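You operate a simulated robot arm through the tools that you are given. There is no shell and no other tool.

You are at the controls of a simulated two-armed robot. One attempt, no reset.

JOB
Unclamp, jog the arm home, let its air out and lock it off.
Fine: home is the green mark; black arm switch back to A.

Only the result counts: the job must be done as asked and must still hold three seconds after the hand-in. Knocking over, shifting, dropping, spilling or breaking anything else fails it.

ROBOT AND FRAMES
Two 7-joint arms with two-finger parallel grippers on one trunk that stands fixed in place. Base frame: the origin is at the foot of the trunk, x ahead of it, y to its left, z up. Readings come in cm, rad, newtons and seconds.
The left shoulder is at [5, 16.8, 108.2], the right one opposite. With the tool pointing down near the work surface each hand reaches from about 10 to 64 cm from the base axis, measured 20 degrees to its own side. Payload 1.57 kg a hand.
The tool frame of a hand sits at the grasp point between the pads (the TCP): z along the fingers, y along the line on which they close. The tips reach 3 cm beyond it. Largest opening 8 cm; finger width 1.7, thickness 1.2; the body of the gripper, 4 by 8.2 cm, starts 8 cm behind the TCP.
Orientation is that of the tool frame in the base frame, as a unit quaternion [x, y, z, w]. With the fingers straight down and closing along the base's y, the tool's x points along the base's -x, its y along +y and its z along -z.

CONTROLS
- The arms move only by the tool drive_tool. It takes "left_moves", "right_moves" or both (then of equal length, played together; a hand with none holds still); each is text: rows parted by semicolons, each of 7 numbers parted by spaces: the shift along the tool's x, y, z in units of 20 mm (1.0 is 20 mm), then the turn, a rotation vector about the tool's x, y, z in units of 8 degrees (1.0 is 8 degrees), then the gripper command, from -1 (shut) to 1 (fully open), values between in proportion. In form: dx dy dz ax ay az gripper; .... A call has 1 to 20 rows; each row shifts and turns the commanded pose from where the row before left it, along the tool's axes as they then stand. A call with a number of a shift or a turn outside -1 to 1 is refused whole. Rows are played at 5 a second. More than 5 cm and 0.15 rad between two rows, or a gripper value outside its range, and nothing of the call is played. Where a pose cannot be reached the arm comes as near as it can. A force on the tool above 40 N (or 10 N above the force at the start of the call, whichever is more), or a blocked arm, ends the call early, and 0.2 s more pass. The fingers move at their own pace (about 4.5 cm/s each) and stop on an object; they squeeze with about 32 N. The grip force told is the motor's: it shows also when the fingers shut on nothing. Time passes only in rows, and 0.2 s behind the last, so rows that do not move let the fingers close. The reply holds the time, the measured pose of the TCP, the force on the tool along the base axes, the opening and the grip force, in the units named above and with some noise, with the torque about the TCP (base axes, N m) and any sound that the robot's microphone picked up.
- Cameras (640 x 400 px; columns grow to the right, rows downward): "scene" is now at [11.16, -5.49, 130.18]; the picture's right is [-0.60, -0.80, 0.00], its down [-0.40, 0.30, -0.87] and it looks along [0.69, -0.52, -0.50] (base axes); focal length 335 px, centre (320, 200). "left" rides on the left gripper at [7.2, 0.7, -12.2] in its tool frame; the picture's right is [-0.09, 1.00, 0.00], its down [-0.84, -0.08, -0.54] and it looks along [-0.54, -0.05, 0.84] (tool axes); focal length 238 px, centre (320, 200). "right" rides on the right gripper at [7.2, -0.7, -12.2] in its tool frame; the picture's right is [0.09, 1.00, 0.00], its down [-0.84, 0.08, -0.54] and it looks along [-0.54, 0.05, 0.84] (tool axes); focal length 238 px, centre (320, 200). There is no depth. A picture from a camera that has moved, and an enlarged one, comes with that camera's place and axes in the base frame and with its lens.
- grab_frame(camera): a new picture of that camera. The clock stands still meanwhile.
- raise_lower(by): slides the trunk up (or, below 0, down) by that many cm; the arms and the scene camera ride with it, the base frame stays. It gives what a move gives, with no picture.
- turn_head(pan, tilt): turns the head with the scene camera to pan (to the left, within 1.396 rad either way) and tilt (down, from -0.506 to 1.204), counted from straight ahead of the robot. It gives what a move gives.
- close_up(camera, box): a new picture of the part [left, top, right, bottom] of that camera's present view, enlarged. The clock stands still meanwhile.
- hand_in(): hands the job in; it is judged then, once.

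Nothing tells you positions but the pictures and the camera data. Unless the task says otherwise, let go and move clear before handing in.

The tools are called after "Request:" as a command line: name --argument value ..., lists and objects as JSON in quotes. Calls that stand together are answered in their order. drive_tool: Moves the arms, as the interface text tells. Its arguments: {"type":"object","properties":{"left_moves":{"type":"string"},"right_moves":{"type":"string"}},"required":[]} The other tools are called the same way: raise_lower (by) moves the trunk up or down; turn_head (pan, tilt) turns the head that bears the scene camera; grab_frame (camera) takes a picture; close_up (camera, box) takes an enlarged picture of a part of a camera's view; hand_in () hands the job in.

At the start:

```text
t: 0.0
left_tcp_pos: [34.26, -5.4, 112.63]
left_ee_rot: [0.0, 1.0, 0.0, 0.0]
left_force: [0.3, 0.7, 0.7]
left_ft_torque: [0.03, -0.02, -0.01]
left_gripper_width: 8.0
left_gripper_force: 0.0
right_tcp_pos: [24.09, -33.32, 113.17]
right_ee_rot: [0.0, 1.0, 0.0, 0.0]
right_force: [-0.5, -0.3, -0.6]
right_ft_torque: [0.02, -0.02, -0.02]
right_gripper_width: 7.99
right_gripper_force: 0.2
trunk travel left (down, up): [-25.0, 19.3]
head pan, tilt (commanded): [-0.649, 0.524]
```

scene: 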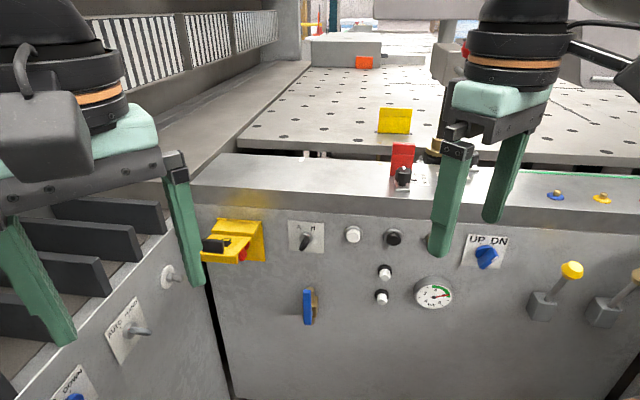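
right: 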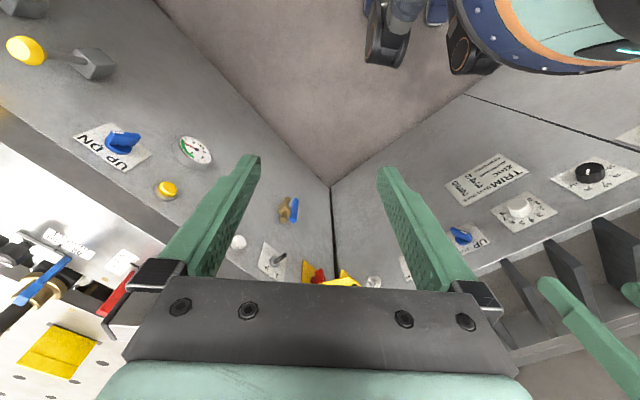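
left: 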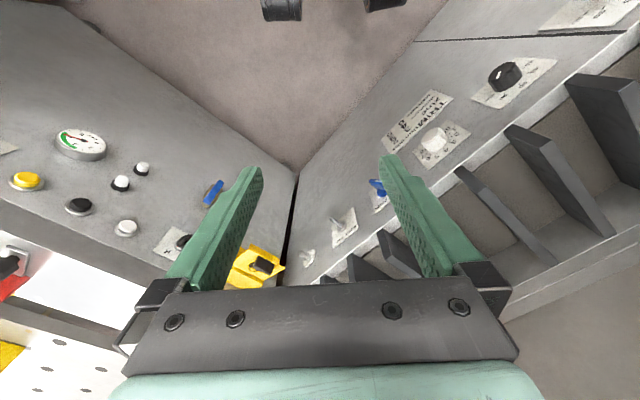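

I see a machine corner with two panels, full of buttons, knobs, a gauge, valve handles, levers and a deck with a slide or arm on it. I'll look around in detail before moving anything.

Request:
close_up --camera "scene" --box '[180, 180, 420, 340]'

Request:
close_up --camera "scene" --box '[400, 180, 640, 340]'

Request:
close_up --camera "scene" --box '[300, 0, 640, 210]'

Request:
close_up --camera "scene" --box '[0, 240, 240, 400]'

Request:
close_up --camera "right" --box '[0, 180, 240, 400]'

```text
2.50 times, centred on (300, 260) of scene
camera zoom: at [11.16, -5.49, 130.18], right [-0.6, -0.8, 0.0], down [-0.4, 0.3, -0.87], along [0.69, -0.52, -0.5], focal length 838 px, centre (370, 50)
```

zoom: 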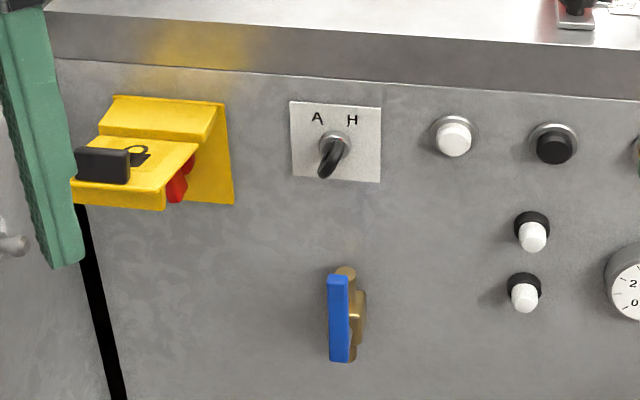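

```text
2.50 times, centred on (520, 260) of scene
camera zoom: at [11.16, -5.49, 130.18], right [-0.6, -0.8, 0.0], down [-0.4, 0.3, -0.87], along [0.69, -0.52, -0.5], focal length 838 px, centre (-180, 50)
```

zoom: 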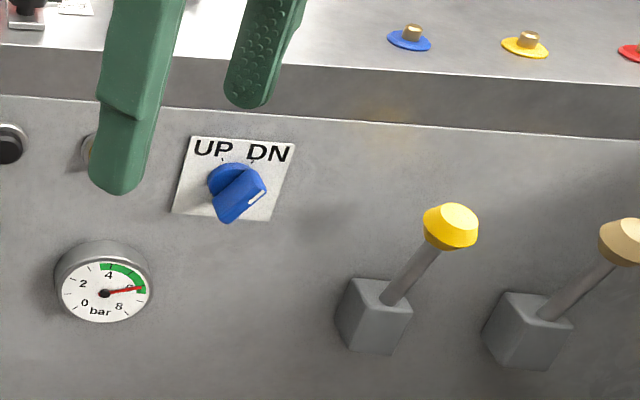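

```text
1.88 times, centred on (470, 105) of scene
camera zoom: at [11.16, -5.49, 130.18], right [-0.6, -0.8, 0.0], down [-0.4, 0.3, -0.87], along [0.69, -0.52, -0.5], focal length 631 px, centre (38, 379)
```

zoom: 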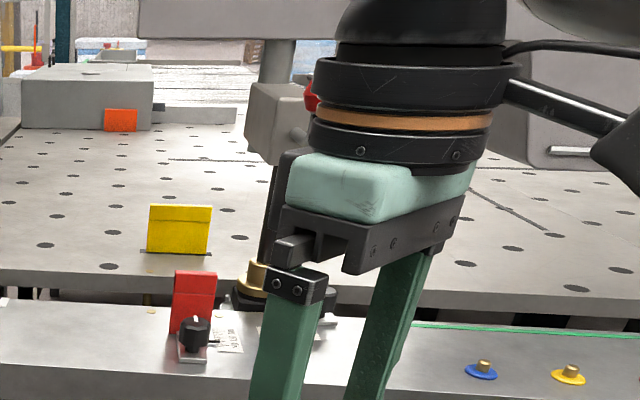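

```text
2.50 times, centred on (120, 320) of scene
camera zoom: at [11.16, -5.49, 130.18], right [-0.6, -0.8, 0.0], down [-0.4, 0.3, -0.87], along [0.69, -0.52, -0.5], focal length 838 px, centre (820, -100)
```

zoom: 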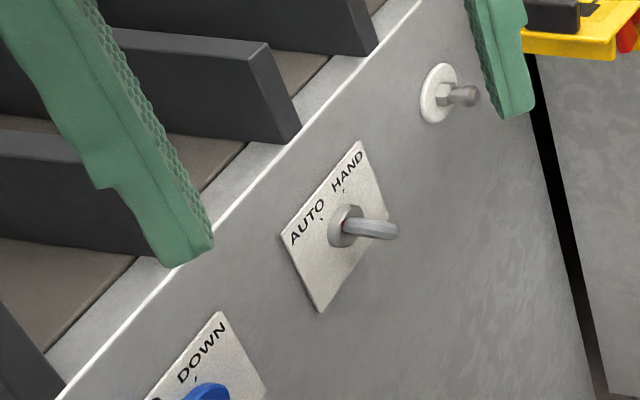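

```text
1.82 times, centred on (120, 290) of right
camera zoom: at [16.88, -33.96, 125.29], right [-0.09, 1.0, 0.0], down [0.84, 0.08, 0.54], along [0.54, 0.05, -0.84], focal length 433 px, centre (684, 36)
```

zoom: 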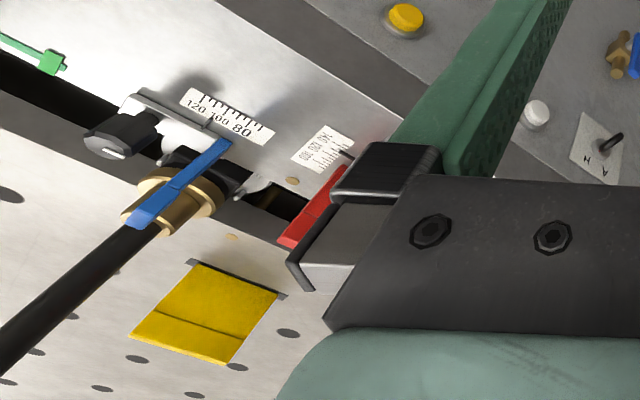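

I see a panel with an A/H toggle, buttons, a gauge, a blue valve, an UP/DN knob, and something yellow with a black tab; on the deck are scales and coloured flags. I'll turn the head to see what lies to either side.

Request:
turn_head --pan -1.1 --tilt 0.5

Request:
grab_frame --camera "scene"

Request:
turn_head --pan 0.0 --tilt 0.6

Request:
grab_frame --camera "scene"

Request:
turn_head --pan -0.3 --tilt 0.9

Request:
grab_frame --camera "scene"

Request:
turn_head --pan -0.649 --tilt 0.1

Request:
grab_frame --camera "scene"

```text
t: 0.9
left_tcp_pos: [34.33, -5.41, 112.75]
left_ee_rot: [-0.001, 1.0, 0.0, -0.001]
left_force: [-1.0, -0.1, 0.2]
left_ft_torque: [-0.04, -0.01, 0.01]
left_gripper_width: 8.02
left_gripper_force: 0.0
right_tcp_pos: [24.11, -33.3, 113.25]
right_ee_rot: [-0.001, 1.0, 0.0, 0.0]
right_force: [-0.1, 0.5, 0.0]
right_ft_torque: [-0.01, -0.03, 0.0]
right_gripper_width: 8.01
right_gripper_force: 0.1
trunk travel left (down, up): [-25.0, 19.3]
head pan, tilt (commanded): [-1.1, 0.499]
```

```text
taken
camera scene: at [8.09, -8.13, 130.4], right [-0.89, -0.45, 0.0], down [-0.22, 0.43, -0.88], along [0.4, -0.78, -0.48], focal length 335 px, centre (320, 200)
```

scene: 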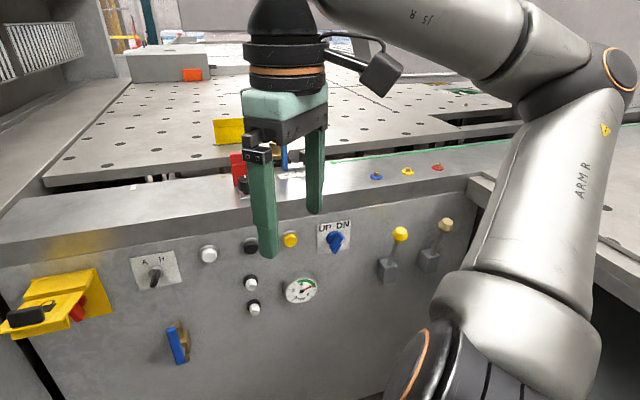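

```text
t: 2.2
left_tcp_pos: [34.24, -5.33, 112.66]
left_ee_rot: [-0.001, 1.0, 0.0, 0.0]
left_force: [0.1, -0.6, -0.5]
left_ft_torque: [0.03, -0.04, -0.04]
left_gripper_width: 8.02
left_gripper_force: 0.1
right_tcp_pos: [24.1, -33.37, 113.15]
right_ee_rot: [0.0, 1.0, 0.0, 0.0]
right_force: [0.3, -0.3, 0.0]
right_ft_torque: [-0.04, 0.03, 0.01]
right_gripper_width: 8.02
right_gripper_force: 0.0
trunk travel left (down, up): [-25.0, 19.3]
head pan, tilt (commanded): [0.0, 0.6]
```

```text
taken
camera scene: at [12.79, -0.04, 129.49], right [0.0, -1.0, 0.0], down [-0.56, 0.0, -0.83], along [0.83, 0.0, -0.56], focal length 335 px, centre (320, 200)
```

scene: 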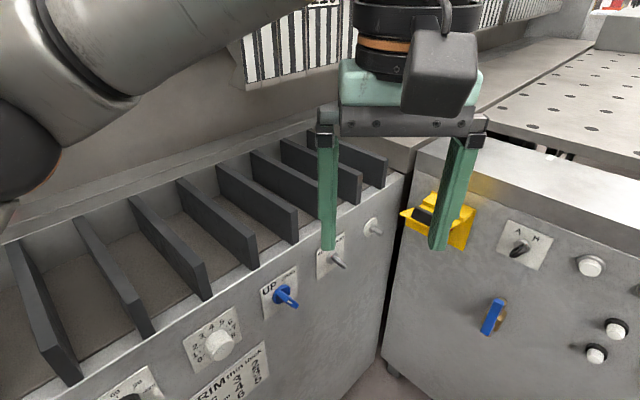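

```text
t: 3.0
left_tcp_pos: [34.3, -5.28, 112.67]
left_ee_rot: [0.001, 1.0, 0.0, 0.0]
left_force: [0.5, 0.1, 0.6]
left_ft_torque: [-0.03, 0.02, 0.01]
left_gripper_width: 8.03
left_gripper_force: 0.0
right_tcp_pos: [24.1, -33.28, 113.27]
right_ee_rot: [0.0, 1.0, 0.0, 0.0]
right_force: [0.9, 0.5, -0.9]
right_ft_torque: [0.01, -0.01, 0.0]
right_gripper_width: 8.01
right_gripper_force: 0.1
trunk travel left (down, up): [-25.0, 19.3]
head pan, tilt (commanded): [-0.3, 0.901]
```

```text
taken
camera scene: at [11.17, -2.26, 127.02], right [-0.29, -0.96, 0.0], down [-0.75, 0.23, -0.62], along [0.59, -0.18, -0.78], focal length 335 px, centre (320, 200)
```

scene: 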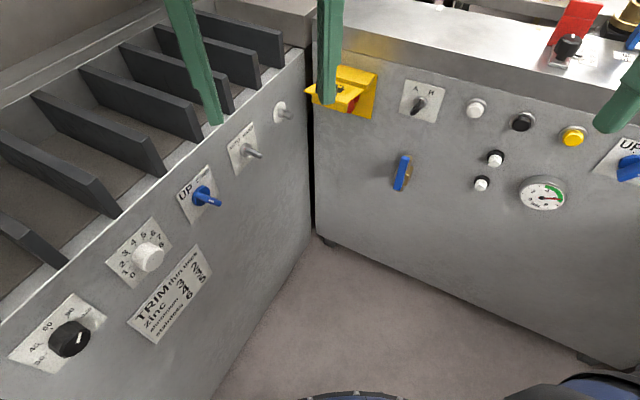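

```text
t: 4.2
left_tcp_pos: [34.34, -5.37, 112.74]
left_ee_rot: [-0.001, 1.0, -0.001, 0.0]
left_force: [0.8, 0.4, -1.2]
left_ft_torque: [-0.02, 0.0, 0.0]
left_gripper_width: 8.01
left_gripper_force: 0.0
right_tcp_pos: [24.05, -33.35, 113.27]
right_ee_rot: [0.0, 1.0, 0.001, 0.0]
right_force: [-0.4, -0.3, 0.1]
right_ft_torque: [0.01, 0.01, 0.0]
right_gripper_width: 8.0
right_gripper_force: 0.0
trunk travel left (down, up): [-25.0, 19.3]
head pan, tilt (commanded): [-0.649, 0.099]
```

```text
taken
camera scene: at [11.28, -5.59, 134.1], right [-0.6, -0.8, 0.0], down [-0.08, 0.06, -0.99], along [0.79, -0.6, -0.1], focal length 335 px, centre (320, 200)
```

scene: 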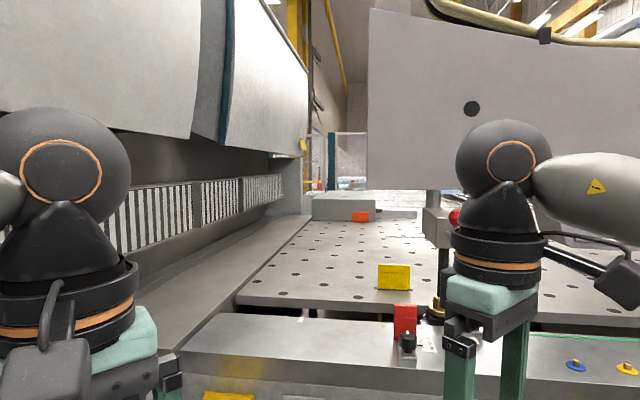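

The panel faces the robot at about 47° to its right, roughly 74 cm from the base axis. I'll pull the left hand aside and yaw the right hand so its camera looks at the panel and rail.

Request:
drive_tool --left_moves "1 1 0 0 0 0 1;1 1 0 0 0 0 1;1 1 0 0 0 0 1;1 1 0 0 0 0 1;0 1 0 0 0 0 1;0 1 0 0 0 0 1" --right_moves "0 0 0 0 0 1 1;0 0 0 0 0 1 1;0 0 0 0 0 1 1;0 0 0 0 0 1 1;0 0 0 0 0 1 1;0 0 0 0 0 0.9 1"

Request:
grab_frame --camera "right"

Request:
turn_head --pan -0.75 --tilt 0.6

Request:
grab_frame --camera "scene"

```text
t: 5.6
left_tcp_pos: [26.42, 6.77, 112.7]
left_ee_rot: [0.0, 1.0, 0.0, 0.0]
left_force: [-0.4, -0.1, 0.8]
left_ft_torque: [0.01, 0.0, -0.02]
left_gripper_width: 8.01
left_gripper_force: 0.0
right_tcp_pos: [24.09, -33.29, 113.28]
right_ee_rot: [0.402, 0.916, 0.001, 0.0]
right_force: [-0.2, -0.4, 0.2]
right_ft_torque: [0.01, 0.02, 0.0]
right_gripper_width: 7.97
right_gripper_force: 0.0
trunk travel left (down, up): [-25.0, 19.3]
head pan, tilt (commanded): [-0.649, 0.099]
```

```text
taken
camera right: at [18.72, -28.46, 125.28], right [0.67, 0.74, 0.0], down [0.62, -0.56, 0.54], along [0.4, -0.36, -0.84], focal length 238 px, centre (320, 200)
```

right: 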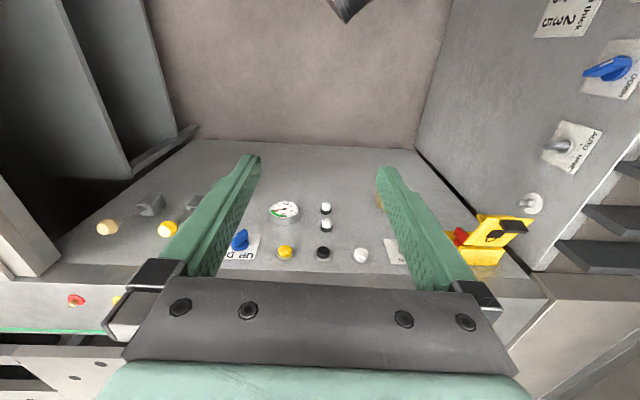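

```text
t: 6.5
left_tcp_pos: [26.34, 6.71, 112.42]
left_ee_rot: [0.001, 1.0, 0.004, 0.001]
left_force: [-8.4, -4.2, -38.5]
left_ft_torque: [0.84, -4.37, 0.27]
left_gripper_width: 8.01
left_gripper_force: 0.1
right_tcp_pos: [24.04, -33.27, 113.1]
right_ee_rot: [0.4, 0.916, 0.0, 0.0]
right_force: [0.1, 0.6, 0.4]
right_ft_torque: [0.03, 0.01, -0.04]
right_gripper_width: 8.01
right_gripper_force: 0.1
trunk travel left (down, up): [-25.0, 19.3]
head pan, tilt (commanded): [-0.75, 0.6]
```

```text
taken
camera scene: at [10.5, -6.13, 129.87], right [-0.68, -0.73, 0.0], down [-0.39, 0.36, -0.85], along [0.62, -0.58, -0.53], focal length 335 px, centre (320, 200)
```

scene: 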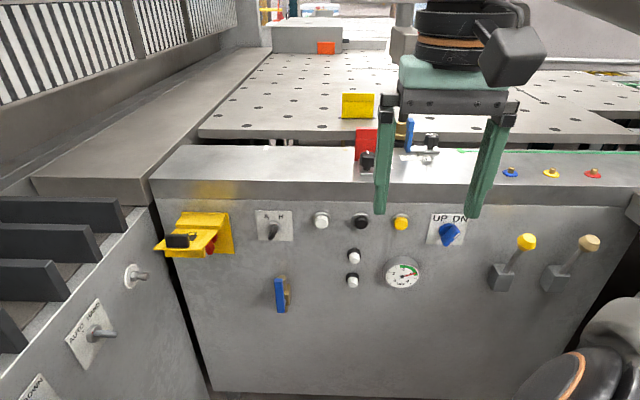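

The left hand reads a 38 N push, so its camera housing probably touched the head as it turned. I'll move the left hand away forward and to the left.

Request:
drive_tool --left_moves "-0.5 0.5 0 0 0 0 1;-0.5 0.8 0 0 0 0 1;-0.5 1 0 0 0 0 1;-0.5 1 0 0 0 0 1;0 1 0 0 0 0 1"

```text
t: 7.7
left_tcp_pos: [30.3, 15.24, 112.64]
left_ee_rot: [0.0, 1.0, 0.0, -0.001]
left_force: [0.1, -0.3, -0.4]
left_ft_torque: [-0.03, -0.02, -0.03]
left_gripper_width: 8.01
left_gripper_force: 0.0
right_tcp_pos: [23.95, -33.3, 113.22]
right_ee_rot: [0.401, 0.916, 0.0, 0.0]
right_force: [0.2, -0.6, 0.3]
right_ft_torque: [-0.04, -0.01, -0.01]
right_gripper_width: 7.98
right_gripper_force: 0.1
trunk travel left (down, up): [-25.0, 19.3]
head pan, tilt (commanded): [-0.75, 0.6]
```

Left hand is clear again. I'll slide the right hand to the right along the panel so that it stops blocking the view of the rail.

Request:
drive_tool --right_moves "0 -1 0 0 0 0 1;0 -1 0 0 0 0 1;0 -1 0 0 0 0 1;0 -1 0 0 0 0 1;0 -1 0 0 0 0 1;0 -1 0 0 0 0 1;0 -1 0 0 0 0 1"

Request:
grab_frame --camera "scene"

Request:
close_up --camera "scene" --box '[320, 80, 560, 230]'

Request:
close_up --camera "scene" --box '[150, 190, 310, 320]'

Request:
close_up --camera "scene" --box '[300, 190, 480, 310]'

Request:
close_up --camera "scene" --box '[460, 140, 640, 300]'

```text
t: 9.3
left_tcp_pos: [30.43, 15.33, 112.68]
left_ee_rot: [0.0, 1.0, 0.0, 0.0]
left_force: [0.1, -0.4, 0.5]
left_ft_torque: [-0.01, 0.01, 0.0]
left_gripper_width: 8.0
left_gripper_force: 0.1
right_tcp_pos: [13.74, -42.75, 113.1]
right_ee_rot: [0.4, 0.917, 0.0, 0.001]
right_force: [0.1, -0.6, -0.5]
right_ft_torque: [0.02, -0.02, -0.01]
right_gripper_width: 8.0
right_gripper_force: 0.1
trunk travel left (down, up): [-25.0, 19.3]
head pan, tilt (commanded): [-0.75, 0.6]
```

```text
taken
camera scene: at [10.4, -6.06, 129.49], right [-0.68, -0.73, 0.0], down [-0.41, 0.39, -0.83], along [0.6, -0.56, -0.56], focal length 335 px, centre (320, 200)
```

scene: 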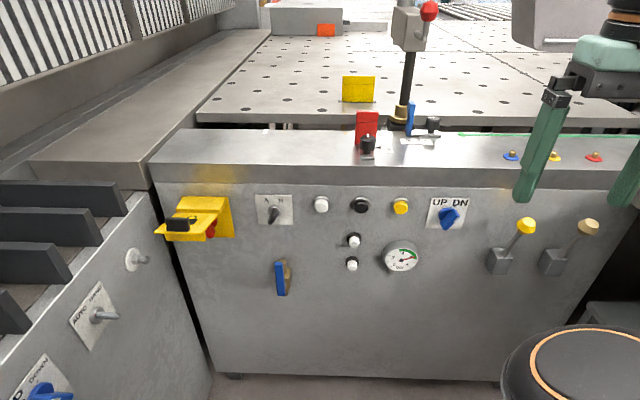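

```text
2.67 times, centred on (440, 155) of scene
camera zoom: at [10.4, -6.06, 129.49], right [-0.68, -0.73, 0.0], down [-0.41, 0.39, -0.83], along [0.6, -0.56, -0.56], focal length 894 px, centre (0, 320)
```

zoom: 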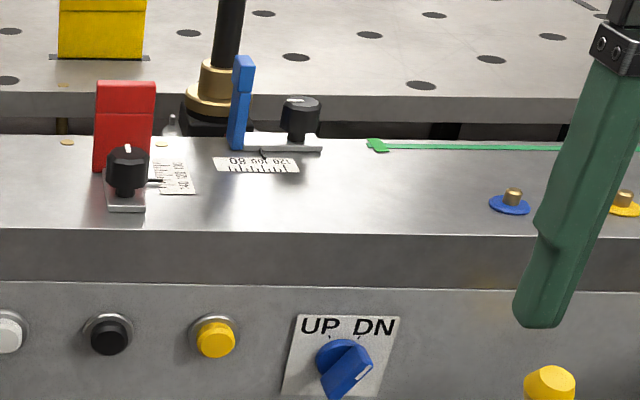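

```text
3.08 times, centred on (230, 255) of scene
camera zoom: at [10.4, -6.06, 129.49], right [-0.68, -0.73, 0.0], down [-0.41, 0.39, -0.83], along [0.6, -0.56, -0.56], focal length 1031 px, centre (597, 31)
```

zoom: 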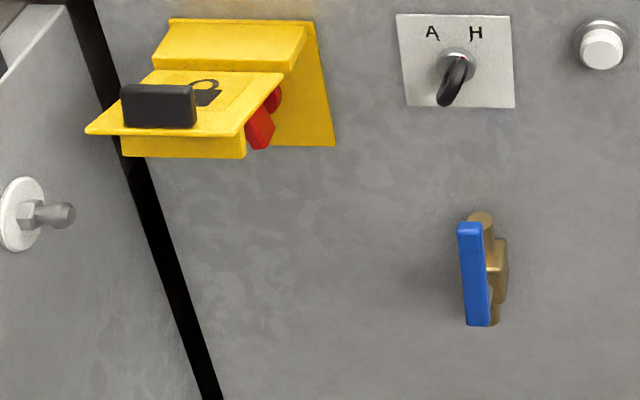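

```text
3.33 times, centred on (390, 250) of scene
camera zoom: at [10.4, -6.06, 129.49], right [-0.68, -0.73, 0.0], down [-0.41, 0.39, -0.83], along [0.6, -0.56, -0.56], focal length 1117 px, centre (87, 33)
```

zoom: 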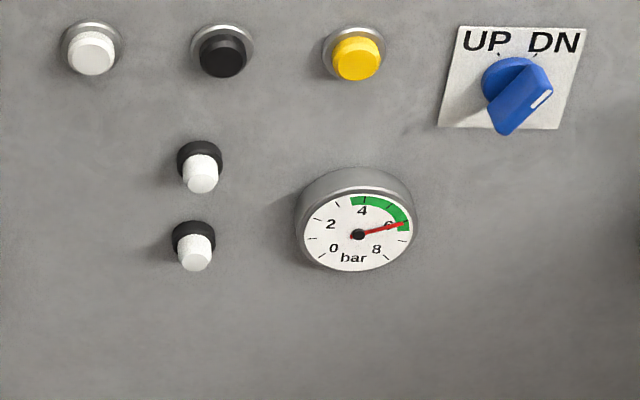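

```text
2.50 times, centred on (550, 220) of scene
camera zoom: at [10.4, -6.06, 129.49], right [-0.68, -0.73, 0.0], down [-0.41, 0.39, -0.83], along [0.6, -0.56, -0.56], focal length 838 px, centre (-255, 150)
```

zoom: 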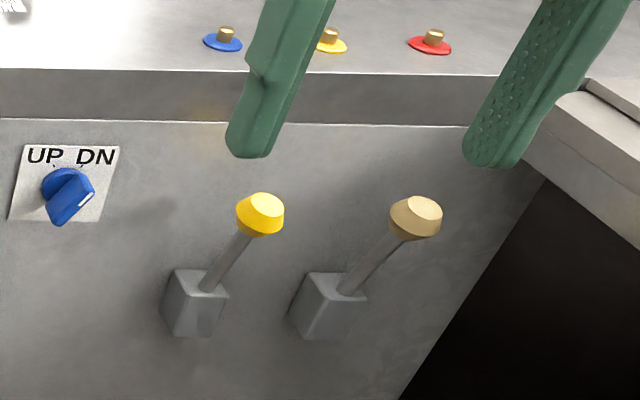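

The yellow flap carries a padlock icon and a red control behind it, the post carriage has a blue lever and a scale, and a green pointer with a line sits to its right. I'll bring the right hand camera closer to the rail and look at the mechanisms.

Request:
drive_tool --right_moves "-1 0.2 0 0 0 0 1;-1 0.2 0 0 0 0 1;-1 0.2 0 0 0 0 1;-1 0.2 0 0 0 0 1;-1 0.2 0 0 0 0 1;-1 0.2 0 0 0 0 1;-1 0.2 0 0 0 0 1;-1 0.2 0 0 0 0 1;0 0 0 0 -1 0 1;0 0 0 0 -1 0 1;0 0 0 0 -1 0 1;0 0 0 0 -1 0 1"

Request:
grab_frame --camera "right"

Request:
grab_frame --camera "scene"

```text
t: 11.9
left_tcp_pos: [30.37, 15.29, 112.69]
left_ee_rot: [0.0, 1.0, 0.0, 0.0]
left_force: [0.1, 1.2, 0.2]
left_ft_torque: [-0.01, 0.0, -0.01]
left_gripper_width: 8.02
left_gripper_force: 0.0
right_tcp_pos: [26.92, -52.2, 113.12]
right_ee_rot: [0.385, 0.881, -0.111, 0.253]
right_force: [0.1, -0.1, -0.1]
right_ft_torque: [-0.03, -0.01, 0.02]
right_gripper_width: 7.98
right_gripper_force: 0.1
trunk travel left (down, up): [-25.0, 19.3]
head pan, tilt (commanded): [-0.75, 0.6]
```

```text
taken
camera right: at [17.99, -43.61, 119.61], right [0.68, 0.73, -0.05], down [0.34, -0.26, 0.9], along [0.65, -0.63, -0.42], focal length 238 px, centre (320, 200)
```

right: 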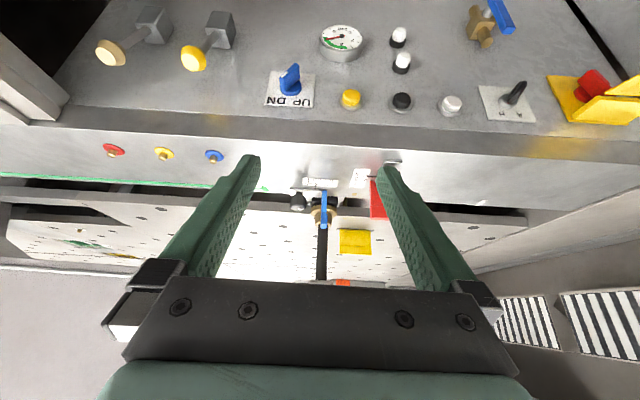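

```text
taken
camera scene: at [10.39, -6.05, 129.5], right [-0.68, -0.73, 0.0], down [-0.41, 0.39, -0.83], along [0.6, -0.56, -0.56], focal length 335 px, centre (320, 200)
```

scene: 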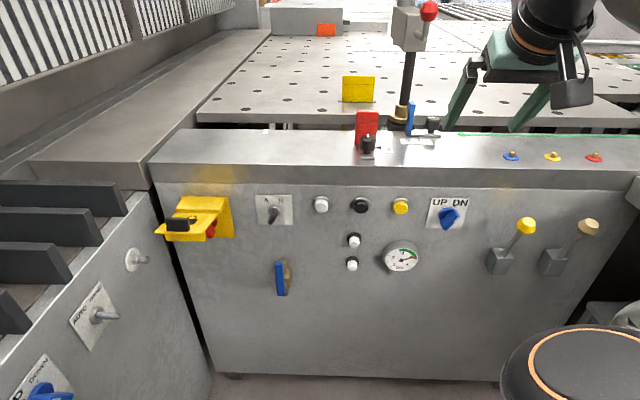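

The hand camera (upside down) now shows the whole rail and the panel. I'll zoom in on its details.

Request:
close_up --camera "right" --box '[250, 150, 410, 290]'

Request:
close_up --camera "right" --box '[440, 0, 640, 140]'

Request:
close_up --camera "right" --box '[0, 130, 260, 290]'

Request:
close_up --camera "right" --box '[240, 10, 480, 140]'

Request:
close_up --camera "scene" --box '[380, 0, 460, 150]'

```text
2.86 times, centred on (330, 220) of right
camera zoom: at [17.99, -43.61, 119.61], right [0.68, 0.73, -0.05], down [0.34, -0.26, 0.9], along [0.65, -0.63, -0.42], focal length 681 px, centre (291, 143)
```

zoom: 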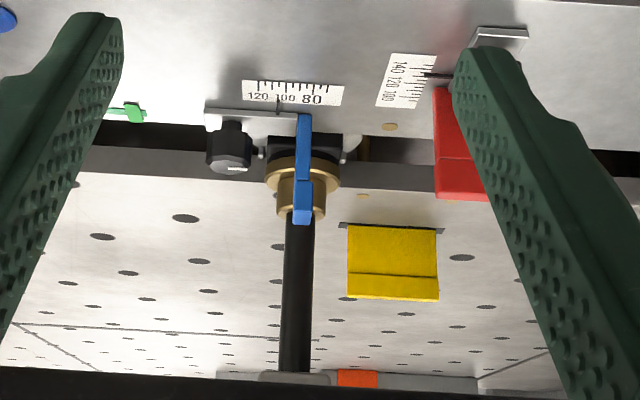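

```text
2.86 times, centred on (540, 70) of right
camera zoom: at [17.99, -43.61, 119.61], right [0.68, 0.73, -0.05], down [0.34, -0.26, 0.9], along [0.65, -0.63, -0.42], focal length 681 px, centre (-309, 571)
```

zoom: 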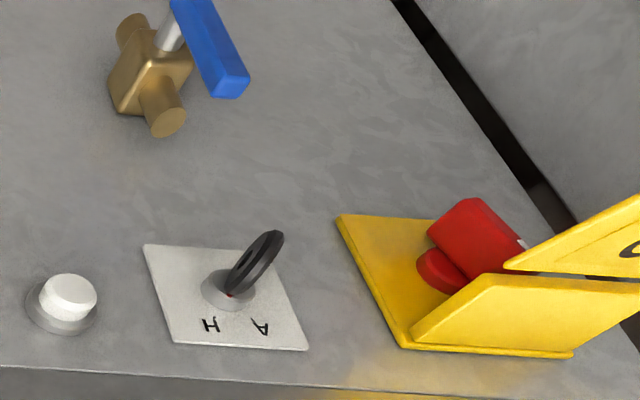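

```text
2.46 times, centred on (130, 210) of right
camera zoom: at [17.99, -43.61, 119.61], right [0.68, 0.73, -0.05], down [0.34, -0.26, 0.9], along [0.65, -0.63, -0.42], focal length 587 px, centre (788, 175)
```

zoom: 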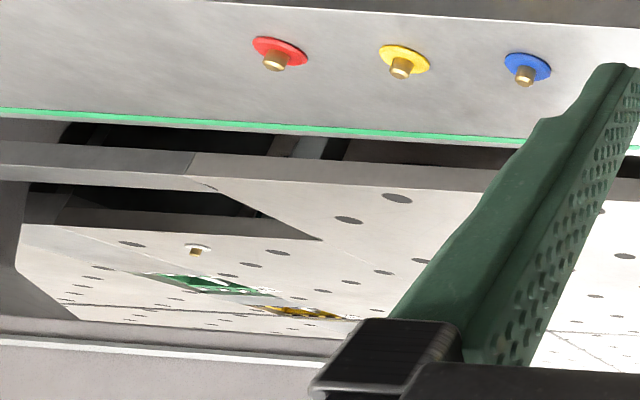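

```text
2.67 times, centred on (360, 75) of right
camera zoom: at [17.99, -43.61, 119.61], right [0.68, 0.73, -0.05], down [0.34, -0.26, 0.9], along [0.65, -0.63, -0.42], focal length 636 px, centre (213, 533)
```

zoom: 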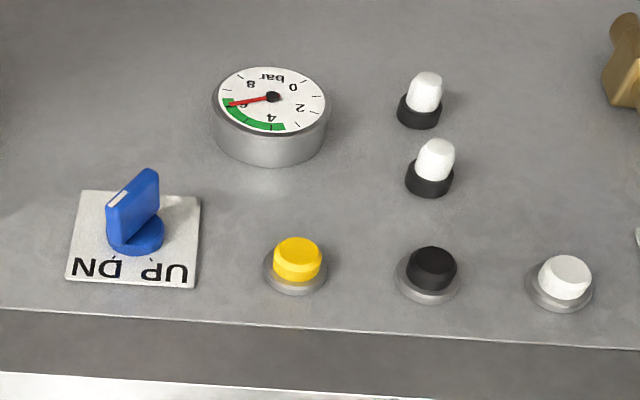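

```text
2.67 times, centred on (420, 75) of scene
camera zoom: at [10.39, -6.05, 129.5], right [-0.68, -0.73, 0.0], down [-0.41, 0.39, -0.83], along [0.6, -0.56, -0.56], focal length 894 px, centre (53, 533)
```

zoom: 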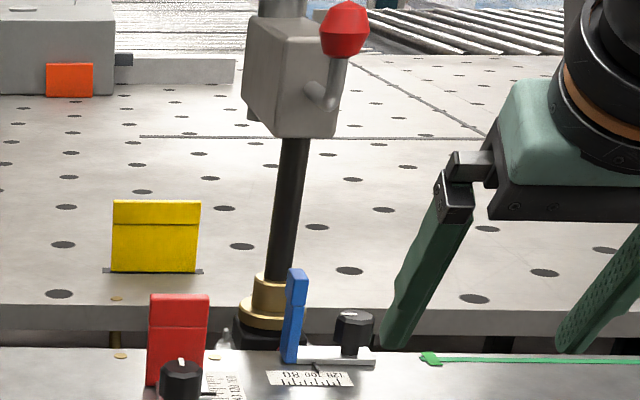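

The gray head on the black post has a red-ball handle, and the post goes up toward a hood. I'll scan the upper and far-right areas to work out what "the arm" is.

Request:
turn_head --pan -0.9 --tilt -0.15

Request:
grab_frame --camera "scene"

Request:
turn_head --pan -0.9 --tilt 0.3

Request:
grab_frame --camera "scene"

Request:
turn_head --pan -1.39 --tilt 0.3

Request:
grab_frame --camera "scene"

Request:
turn_head --pan -1.3 --tilt 0.7

Request:
grab_frame --camera "scene"

```text
t: 13.0
left_tcp_pos: [30.27, 15.24, 112.57]
left_ee_rot: [0.0, 1.0, 0.0, 0.0]
left_force: [0.1, 0.4, -0.2]
left_ft_torque: [0.0, -0.03, 0.02]
left_gripper_width: 8.02
left_gripper_force: 0.1
right_tcp_pos: [26.84, -52.39, 113.26]
right_ee_rot: [0.385, 0.881, -0.11, 0.252]
right_force: [0.2, -0.4, 0.2]
right_ft_torque: [-0.02, 0.03, -0.02]
right_gripper_width: 7.99
right_gripper_force: 0.1
trunk travel left (down, up): [-25.0, 19.3]
head pan, tilt (commanded): [-0.901, -0.15]
```

```text
taken
camera scene: at [9.25, -6.71, 136.32], right [-0.78, -0.62, 0.0], down [0.09, -0.12, -0.99], along [0.61, -0.77, 0.15], focal length 335 px, centre (320, 200)
```

scene: 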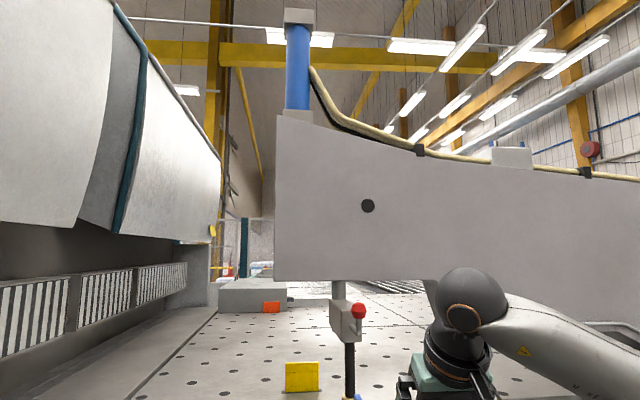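

```text
t: 13.9
left_tcp_pos: [30.32, 15.33, 112.73]
left_ee_rot: [0.0, 1.0, -0.001, 0.0]
left_force: [0.1, 0.8, 0.5]
left_ft_torque: [0.0, 0.01, -0.02]
left_gripper_width: 8.02
left_gripper_force: 0.0
right_tcp_pos: [26.99, -52.42, 113.2]
right_ee_rot: [0.385, 0.881, -0.11, 0.251]
right_force: [-0.2, -0.1, -1.0]
right_ft_torque: [-0.04, 0.01, -0.02]
right_gripper_width: 7.99
right_gripper_force: 0.1
trunk travel left (down, up): [-25.0, 19.3]
head pan, tilt (commanded): [-0.901, 0.3]
```

```text
taken
camera scene: at [9.75, -7.35, 132.25], right [-0.78, -0.62, 0.0], down [-0.18, 0.23, -0.96], along [0.59, -0.75, -0.29], focal length 335 px, centre (320, 200)
```

scene: 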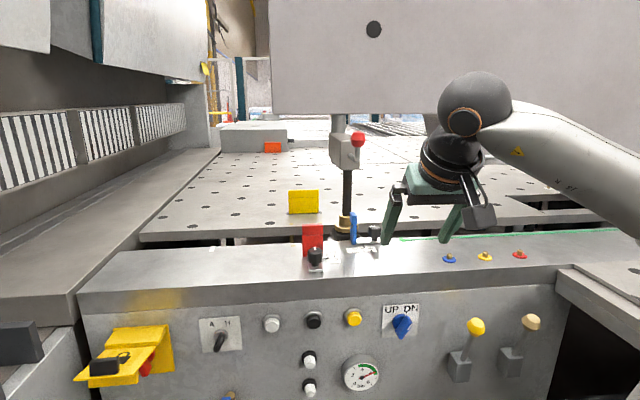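

```text
t: 14.8
left_tcp_pos: [30.36, 15.27, 112.7]
left_ee_rot: [0.0, 1.0, 0.0, -0.001]
left_force: [-0.8, 0.9, 0.6]
left_ft_torque: [-0.05, 0.0, 0.03]
left_gripper_width: 8.02
left_gripper_force: 0.0
right_tcp_pos: [26.88, -52.38, 113.31]
right_ee_rot: [0.384, 0.881, -0.11, 0.252]
right_force: [-0.4, 0.3, -0.1]
right_ft_torque: [0.0, 0.0, 0.03]
right_gripper_width: 8.02
right_gripper_force: 0.1
trunk travel left (down, up): [-25.0, 19.3]
head pan, tilt (commanded): [-1.389, 0.3]
```

```text
taken
camera scene: at [5.64, -9.21, 132.24], right [-0.98, -0.18, 0.0], down [-0.05, 0.29, -0.96], along [0.17, -0.94, -0.3], focal length 335 px, centre (320, 200)
```

scene: 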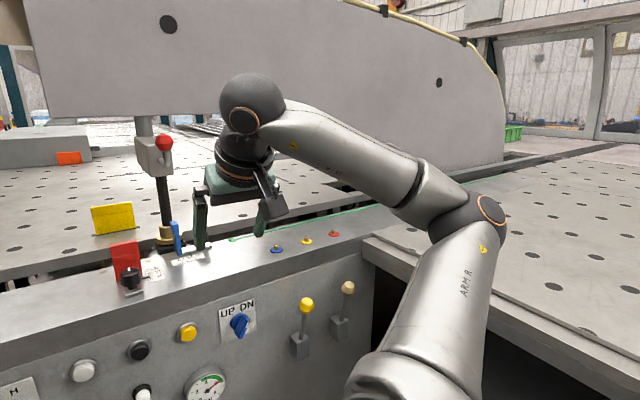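

```text
t: 15.7
left_tcp_pos: [30.4, 15.36, 112.57]
left_ee_rot: [0.0, 1.0, 0.0, 0.0]
left_force: [0.4, -0.1, -0.8]
left_ft_torque: [-0.02, 0.01, 0.01]
left_gripper_width: 8.04
left_gripper_force: 0.1
right_tcp_pos: [26.93, -52.35, 113.28]
right_ee_rot: [0.385, 0.881, -0.11, 0.252]
right_force: [-0.1, 1.0, 0.2]
right_ft_torque: [-0.01, 0.02, 0.0]
right_gripper_width: 7.98
right_gripper_force: 0.0
trunk travel left (down, up): [-25.0, 19.3]
head pan, tilt (commanded): [-1.3, 0.7]
```

```text
taken
camera scene: at [6.22, -8.22, 128.63], right [-0.96, -0.27, 0.0], down [-0.17, 0.62, -0.77], along [0.2, -0.74, -0.64], focal length 335 px, centre (320, 200)
```

scene: 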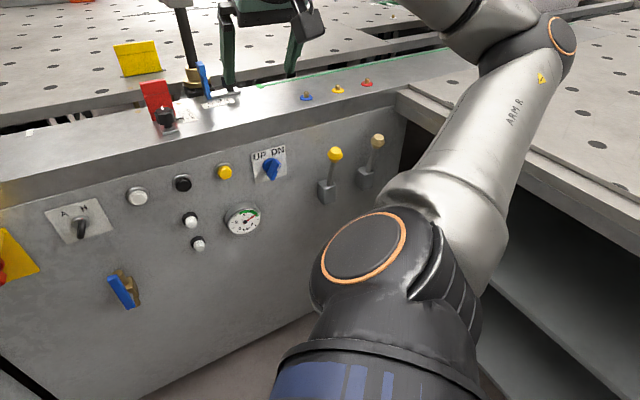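

The big gray C-arm above, the blue cylinder and the black rod carriage in the slot are all visible; the carriage's home mark seems to be the green arrow on the plate. I'll bring the right camera nearer over the rail to see it from above.

Request:
drive_tool --right_moves "-0.925 0 0.326 0 0 0 1;-0.925 0 0.326 0 0 0 1;-0.925 0 0.326 0 0 0 1;-0.925 0 0.326 0 0 0 1;-0.925 0 0.326 0 0 0 1"

Request:
grab_frame --camera "right"

Request:
turn_head --pan -0.8 --tilt 0.45

Request:
grab_frame --camera "scene"

```text
t: 16.9
left_tcp_pos: [30.31, 15.2, 112.58]
left_ee_rot: [0.0, 1.0, 0.0, 0.0]
left_force: [0.2, 0.2, -0.1]
left_ft_torque: [0.0, 0.0, -0.01]
left_gripper_width: 8.01
left_gripper_force: 0.1
right_tcp_pos: [33.61, -59.39, 115.37]
right_ee_rot: [0.385, 0.881, -0.111, 0.252]
right_force: [0.4, 0.4, -0.8]
right_ft_torque: [-0.02, -0.03, 0.0]
right_gripper_width: 8.02
right_gripper_force: 0.0
trunk travel left (down, up): [-25.0, 19.3]
head pan, tilt (commanded): [-1.3, 0.7]
```

```text
taken
camera right: at [24.59, -50.67, 121.77], right [0.68, 0.73, -0.05], down [0.34, -0.26, 0.9], along [0.65, -0.63, -0.43], focal length 238 px, centre (320, 200)
```

right: 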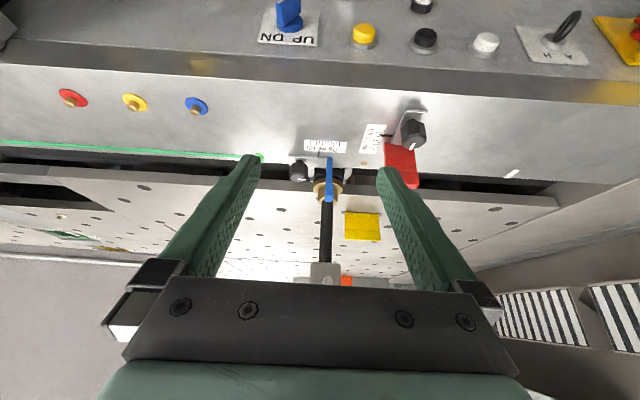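

```text
t: 17.8
left_tcp_pos: [30.37, 15.22, 112.68]
left_ee_rot: [0.0, 1.0, 0.0, 0.0]
left_force: [0.0, -0.2, -0.2]
left_ft_torque: [0.02, 0.05, 0.0]
left_gripper_width: 7.97
left_gripper_force: 0.0
right_tcp_pos: [33.53, -59.39, 115.35]
right_ee_rot: [0.384, 0.881, -0.11, 0.252]
right_force: [0.5, 0.6, -0.8]
right_ft_torque: [0.02, -0.02, -0.04]
right_gripper_width: 8.01
right_gripper_force: 0.1
trunk travel left (down, up): [-25.0, 19.3]
head pan, tilt (commanded): [-0.799, 0.45]
```

```text
taken
camera scene: at [10.35, -6.62, 130.84], right [-0.72, -0.7, 0.0], down [-0.3, 0.31, -0.9], along [0.63, -0.65, -0.44], focal length 335 px, centre (320, 200)
```

scene: 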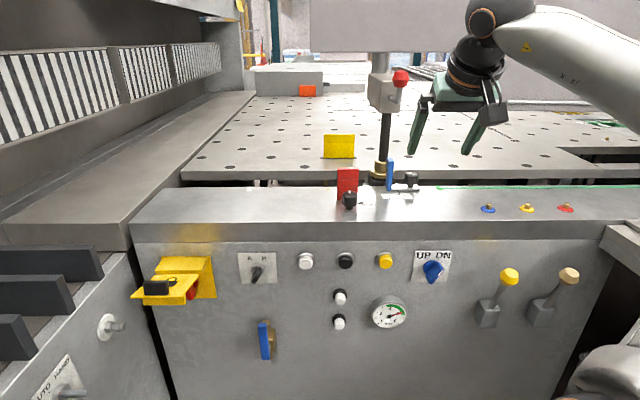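

Request:
close_up --camera "right" --box '[230, 90, 450, 230]'

Request:
close_up --camera "right" --box '[280, 130, 390, 200]'

Request:
close_up --camera "right" --box '[0, 100, 270, 270]'

Request:
close_up --camera "scene" --box '[320, 40, 460, 220]'

Request:
close_up --camera "scene" --box '[120, 230, 280, 330]'

```text
2.86 times, centred on (340, 160) of right
camera zoom: at [24.56, -50.63, 121.78], right [0.68, 0.73, -0.05], down [0.34, -0.26, 0.9], along [0.65, -0.63, -0.43], focal length 681 px, centre (263, 314)
```

zoom: 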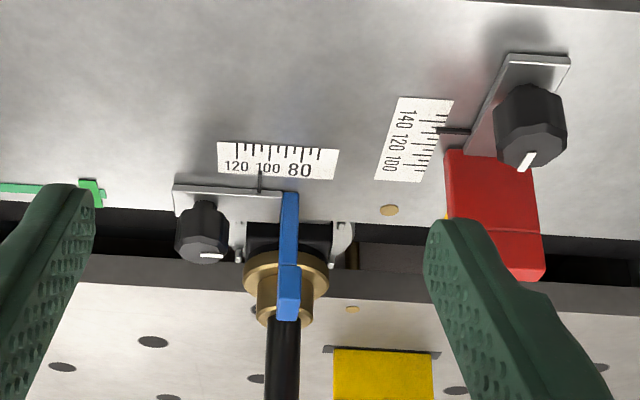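

```text
5.71 times, centred on (335, 165) of right
camera zoom: at [24.56, -50.63, 121.78], right [0.68, 0.73, -0.05], down [0.34, -0.26, 0.9], along [0.65, -0.63, -0.43], focal length 1362 px, centre (234, 400)
```

zoom: 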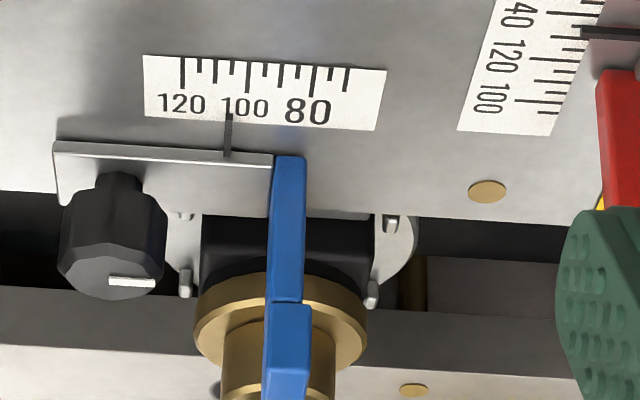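

```text
2.35 times, centred on (135, 185) of right
camera zoom: at [24.56, -50.63, 121.78], right [0.68, 0.73, -0.05], down [0.34, -0.26, 0.9], along [0.65, -0.63, -0.43], focal length 561 px, centre (755, 235)
```

zoom: 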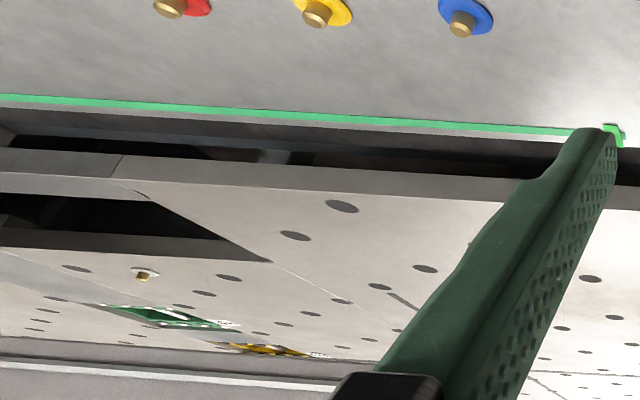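

```text
2.22 times, centred on (390, 130) of scene
camera zoom: at [10.35, -6.62, 130.84], right [-0.72, -0.7, 0.0], down [-0.3, 0.31, -0.9], along [0.63, -0.65, -0.44], focal length 745 px, centre (164, 356)
```

zoom: 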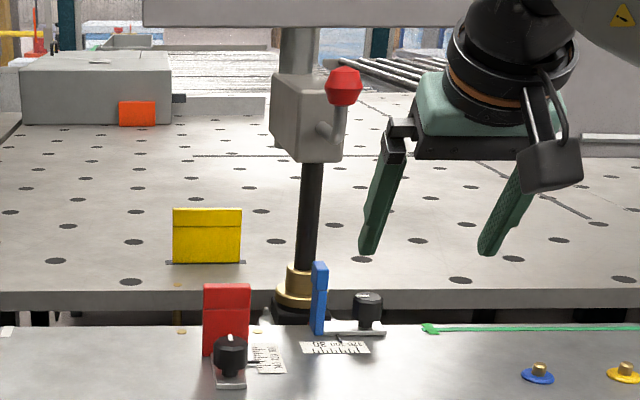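

```text
4.00 times, centred on (200, 280) of scene
camera zoom: at [10.35, -6.62, 130.84], right [-0.72, -0.7, 0.0], down [-0.3, 0.31, -0.9], along [0.63, -0.65, -0.44], focal length 1340 px, centre (800, -120)
```

zoom: 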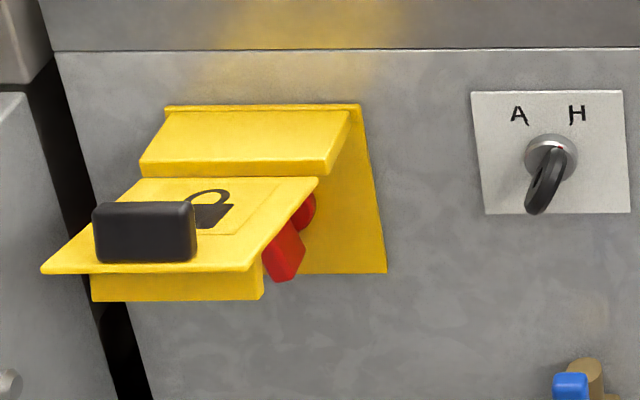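

I see scale pointers on the blue and red stops, and the post with its gray head and red-ball crank. I'll zoom in further on the column, looking for any green mark, and on the knob and levers.

Request:
close_up --camera "scene" --box '[355, 40, 425, 110]'

Request:
close_up --camera "scene" --box '[355, 100, 435, 200]'

Request:
close_up --camera "scene" --box '[400, 235, 470, 295]'

Request:
turn_head --pan -0.85 --tilt -0.5

Request:
grab_frame --camera "scene"

Request:
turn_head --pan -0.85 --tilt 0.1

Request:
close_up --camera "scene" --box '[220, 100, 460, 400]'

```text
5.71 times, centred on (390, 75) of scene
camera zoom: at [10.35, -6.62, 130.84], right [-0.72, -0.7, 0.0], down [-0.3, 0.31, -0.9], along [0.63, -0.65, -0.44], focal length 1915 px, centre (-80, 914)
```

zoom: 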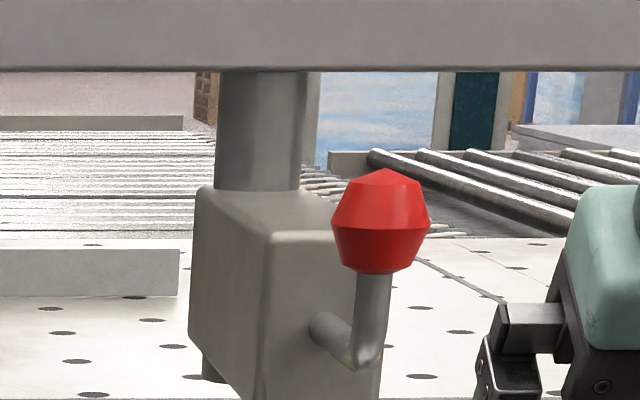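

```text
4.00 times, centred on (395, 150) of scene
camera zoom: at [10.35, -6.62, 130.84], right [-0.72, -0.7, 0.0], down [-0.3, 0.31, -0.9], along [0.63, -0.65, -0.44], focal length 1340 px, centre (20, 400)
```

zoom: 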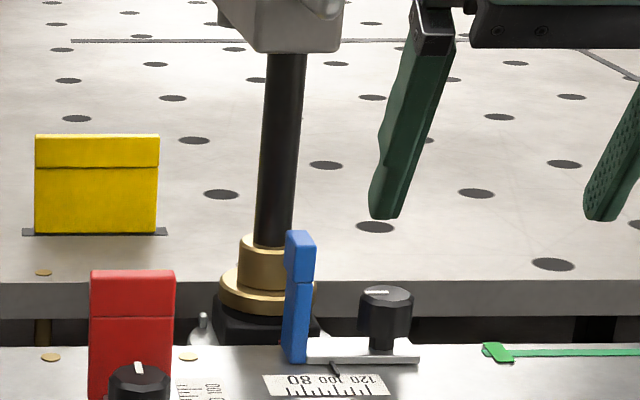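

```text
6.67 times, centred on (435, 265) of scene
camera zoom: at [10.35, -6.62, 130.84], right [-0.72, -0.7, 0.0], down [-0.3, 0.31, -0.9], along [0.63, -0.65, -0.44], focal length 2234 px, centre (-447, -233)
```

zoom: 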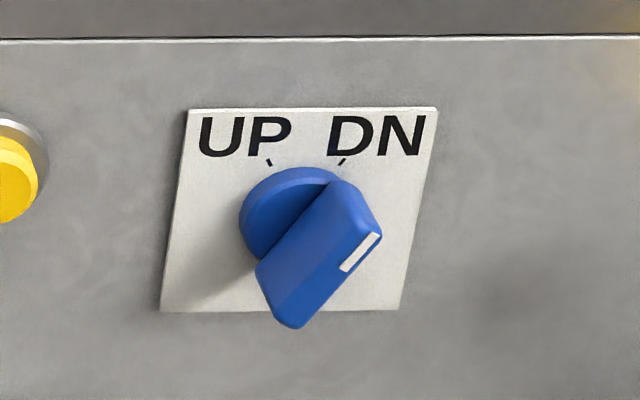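

```text
t: 19.1
left_tcp_pos: [30.33, 15.24, 112.67]
left_ee_rot: [0.001, 1.0, 0.0, 0.0]
left_force: [-0.1, 0.3, -0.2]
left_ft_torque: [0.0, -0.05, 0.0]
left_gripper_width: 8.01
left_gripper_force: 0.0
right_tcp_pos: [33.53, -59.47, 115.37]
right_ee_rot: [0.385, 0.881, -0.111, 0.253]
right_force: [0.0, 0.2, 0.0]
right_ft_torque: [-0.01, -0.01, -0.03]
right_gripper_width: 7.99
right_gripper_force: 0.1
trunk travel left (down, up): [-25.0, 19.3]
head pan, tilt (commanded): [-0.85, -0.499]
```

```text
taken
camera scene: at [8.38, -5.07, 139.01], right [-0.75, -0.66, 0.0], down [0.32, -0.36, -0.88], along [0.58, -0.66, 0.48], focal length 335 px, centre (320, 200)
```

scene: 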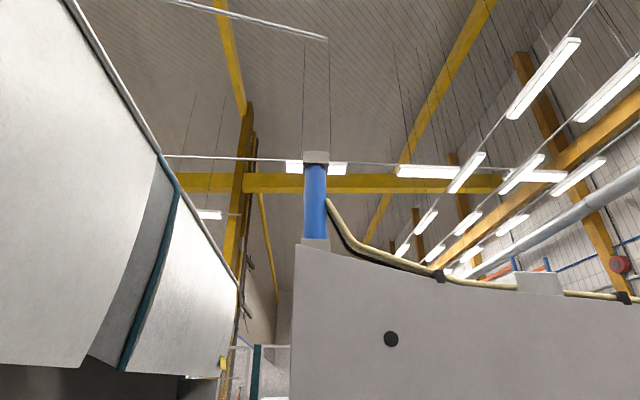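

```text
t: 20.1
left_tcp_pos: [30.24, 15.25, 112.62]
left_ee_rot: [0.0, 1.0, -0.001, 0.001]
left_force: [-0.2, -0.5, 0.2]
left_ft_torque: [0.0, 0.01, -0.01]
left_gripper_width: 7.99
left_gripper_force: 0.1
right_tcp_pos: [33.53, -59.41, 115.42]
right_ee_rot: [0.385, 0.881, -0.11, 0.252]
right_force: [0.0, 0.0, 0.4]
right_ft_torque: [0.0, -0.01, -0.01]
right_gripper_width: 8.0
right_gripper_force: 0.1
trunk travel left (down, up): [-25.0, 19.3]
head pan, tilt (commanded): [-0.85, 0.099]
```

```text
1.33 times, centred on (340, 250) of scene
camera zoom: at [10.02, -6.94, 134.11], right [-0.75, -0.66, 0.0], down [-0.07, 0.07, -1.0], along [0.66, -0.75, -0.1], focal length 447 px, centre (293, 133)
```

zoom: 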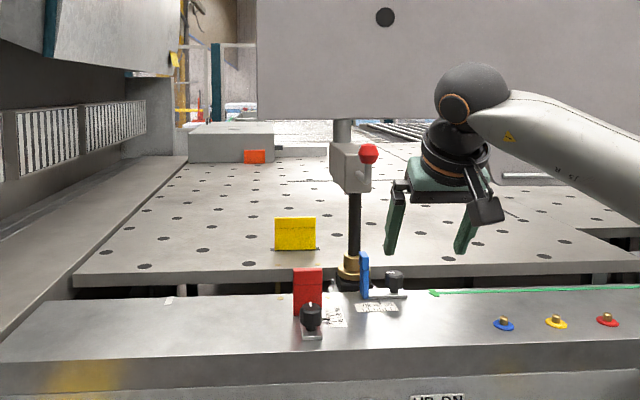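

The UP/DN knob points at DN, and the valve handle runs parallel to its pipe, so it's open. I'll bring the left hand's camera nearer to inspect the yellow lock box and toggle.

Request:
drive_tool --left_moves "0 0 0 0 0 1 1;0 0 0 0 0 1 1;0 0 0 0 0 1 1;0 0 0 0 0 1 1;-0.97 -0.375 0.3 0 0 0 1;-0.97 -0.375 0.3 0 0 0 1;-0.97 -0.375 0.3 0 0 0 1;-0.97 -0.375 0.3 0 0 0 1;-0.97 -0.375 0.3 0 0 0 1;-0.97 -0.375 0.3 0 0 0 1;-0.97 -0.375 0.3 0 0 0 1;-0.97 -0.375 0.3 0 0 0 1"

Request:
grab_frame --camera "left"

```text
t: 22.6
left_tcp_pos: [40.39, 1.89, 107.92]
left_ee_rot: [0.276, 0.961, 0.0, 0.0]
left_force: [-0.1, 0.6, 0.8]
left_ft_torque: [-0.01, -0.02, -0.02]
left_gripper_width: 8.01
left_gripper_force: 0.0
right_tcp_pos: [33.51, -59.58, 115.38]
right_ee_rot: [0.385, 0.881, -0.11, 0.253]
right_force: [-0.2, -0.1, 0.4]
right_ft_torque: [0.0, 0.0, 0.0]
right_gripper_width: 8.0
right_gripper_force: 0.1
trunk travel left (down, up): [-25.0, 19.3]
head pan, tilt (commanded): [-0.85, 0.099]
```

```text
taken
camera left: at [34.61, 6.39, 120.06], right [0.61, 0.8, 0.0], down [0.67, -0.51, 0.54], along [0.43, -0.33, -0.84], focal length 238 px, centre (320, 200)
```

left: 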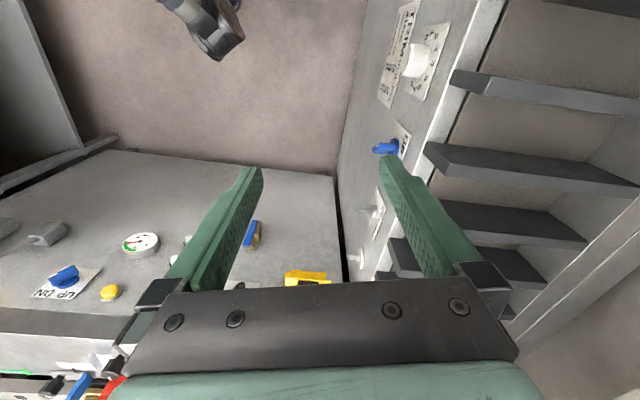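

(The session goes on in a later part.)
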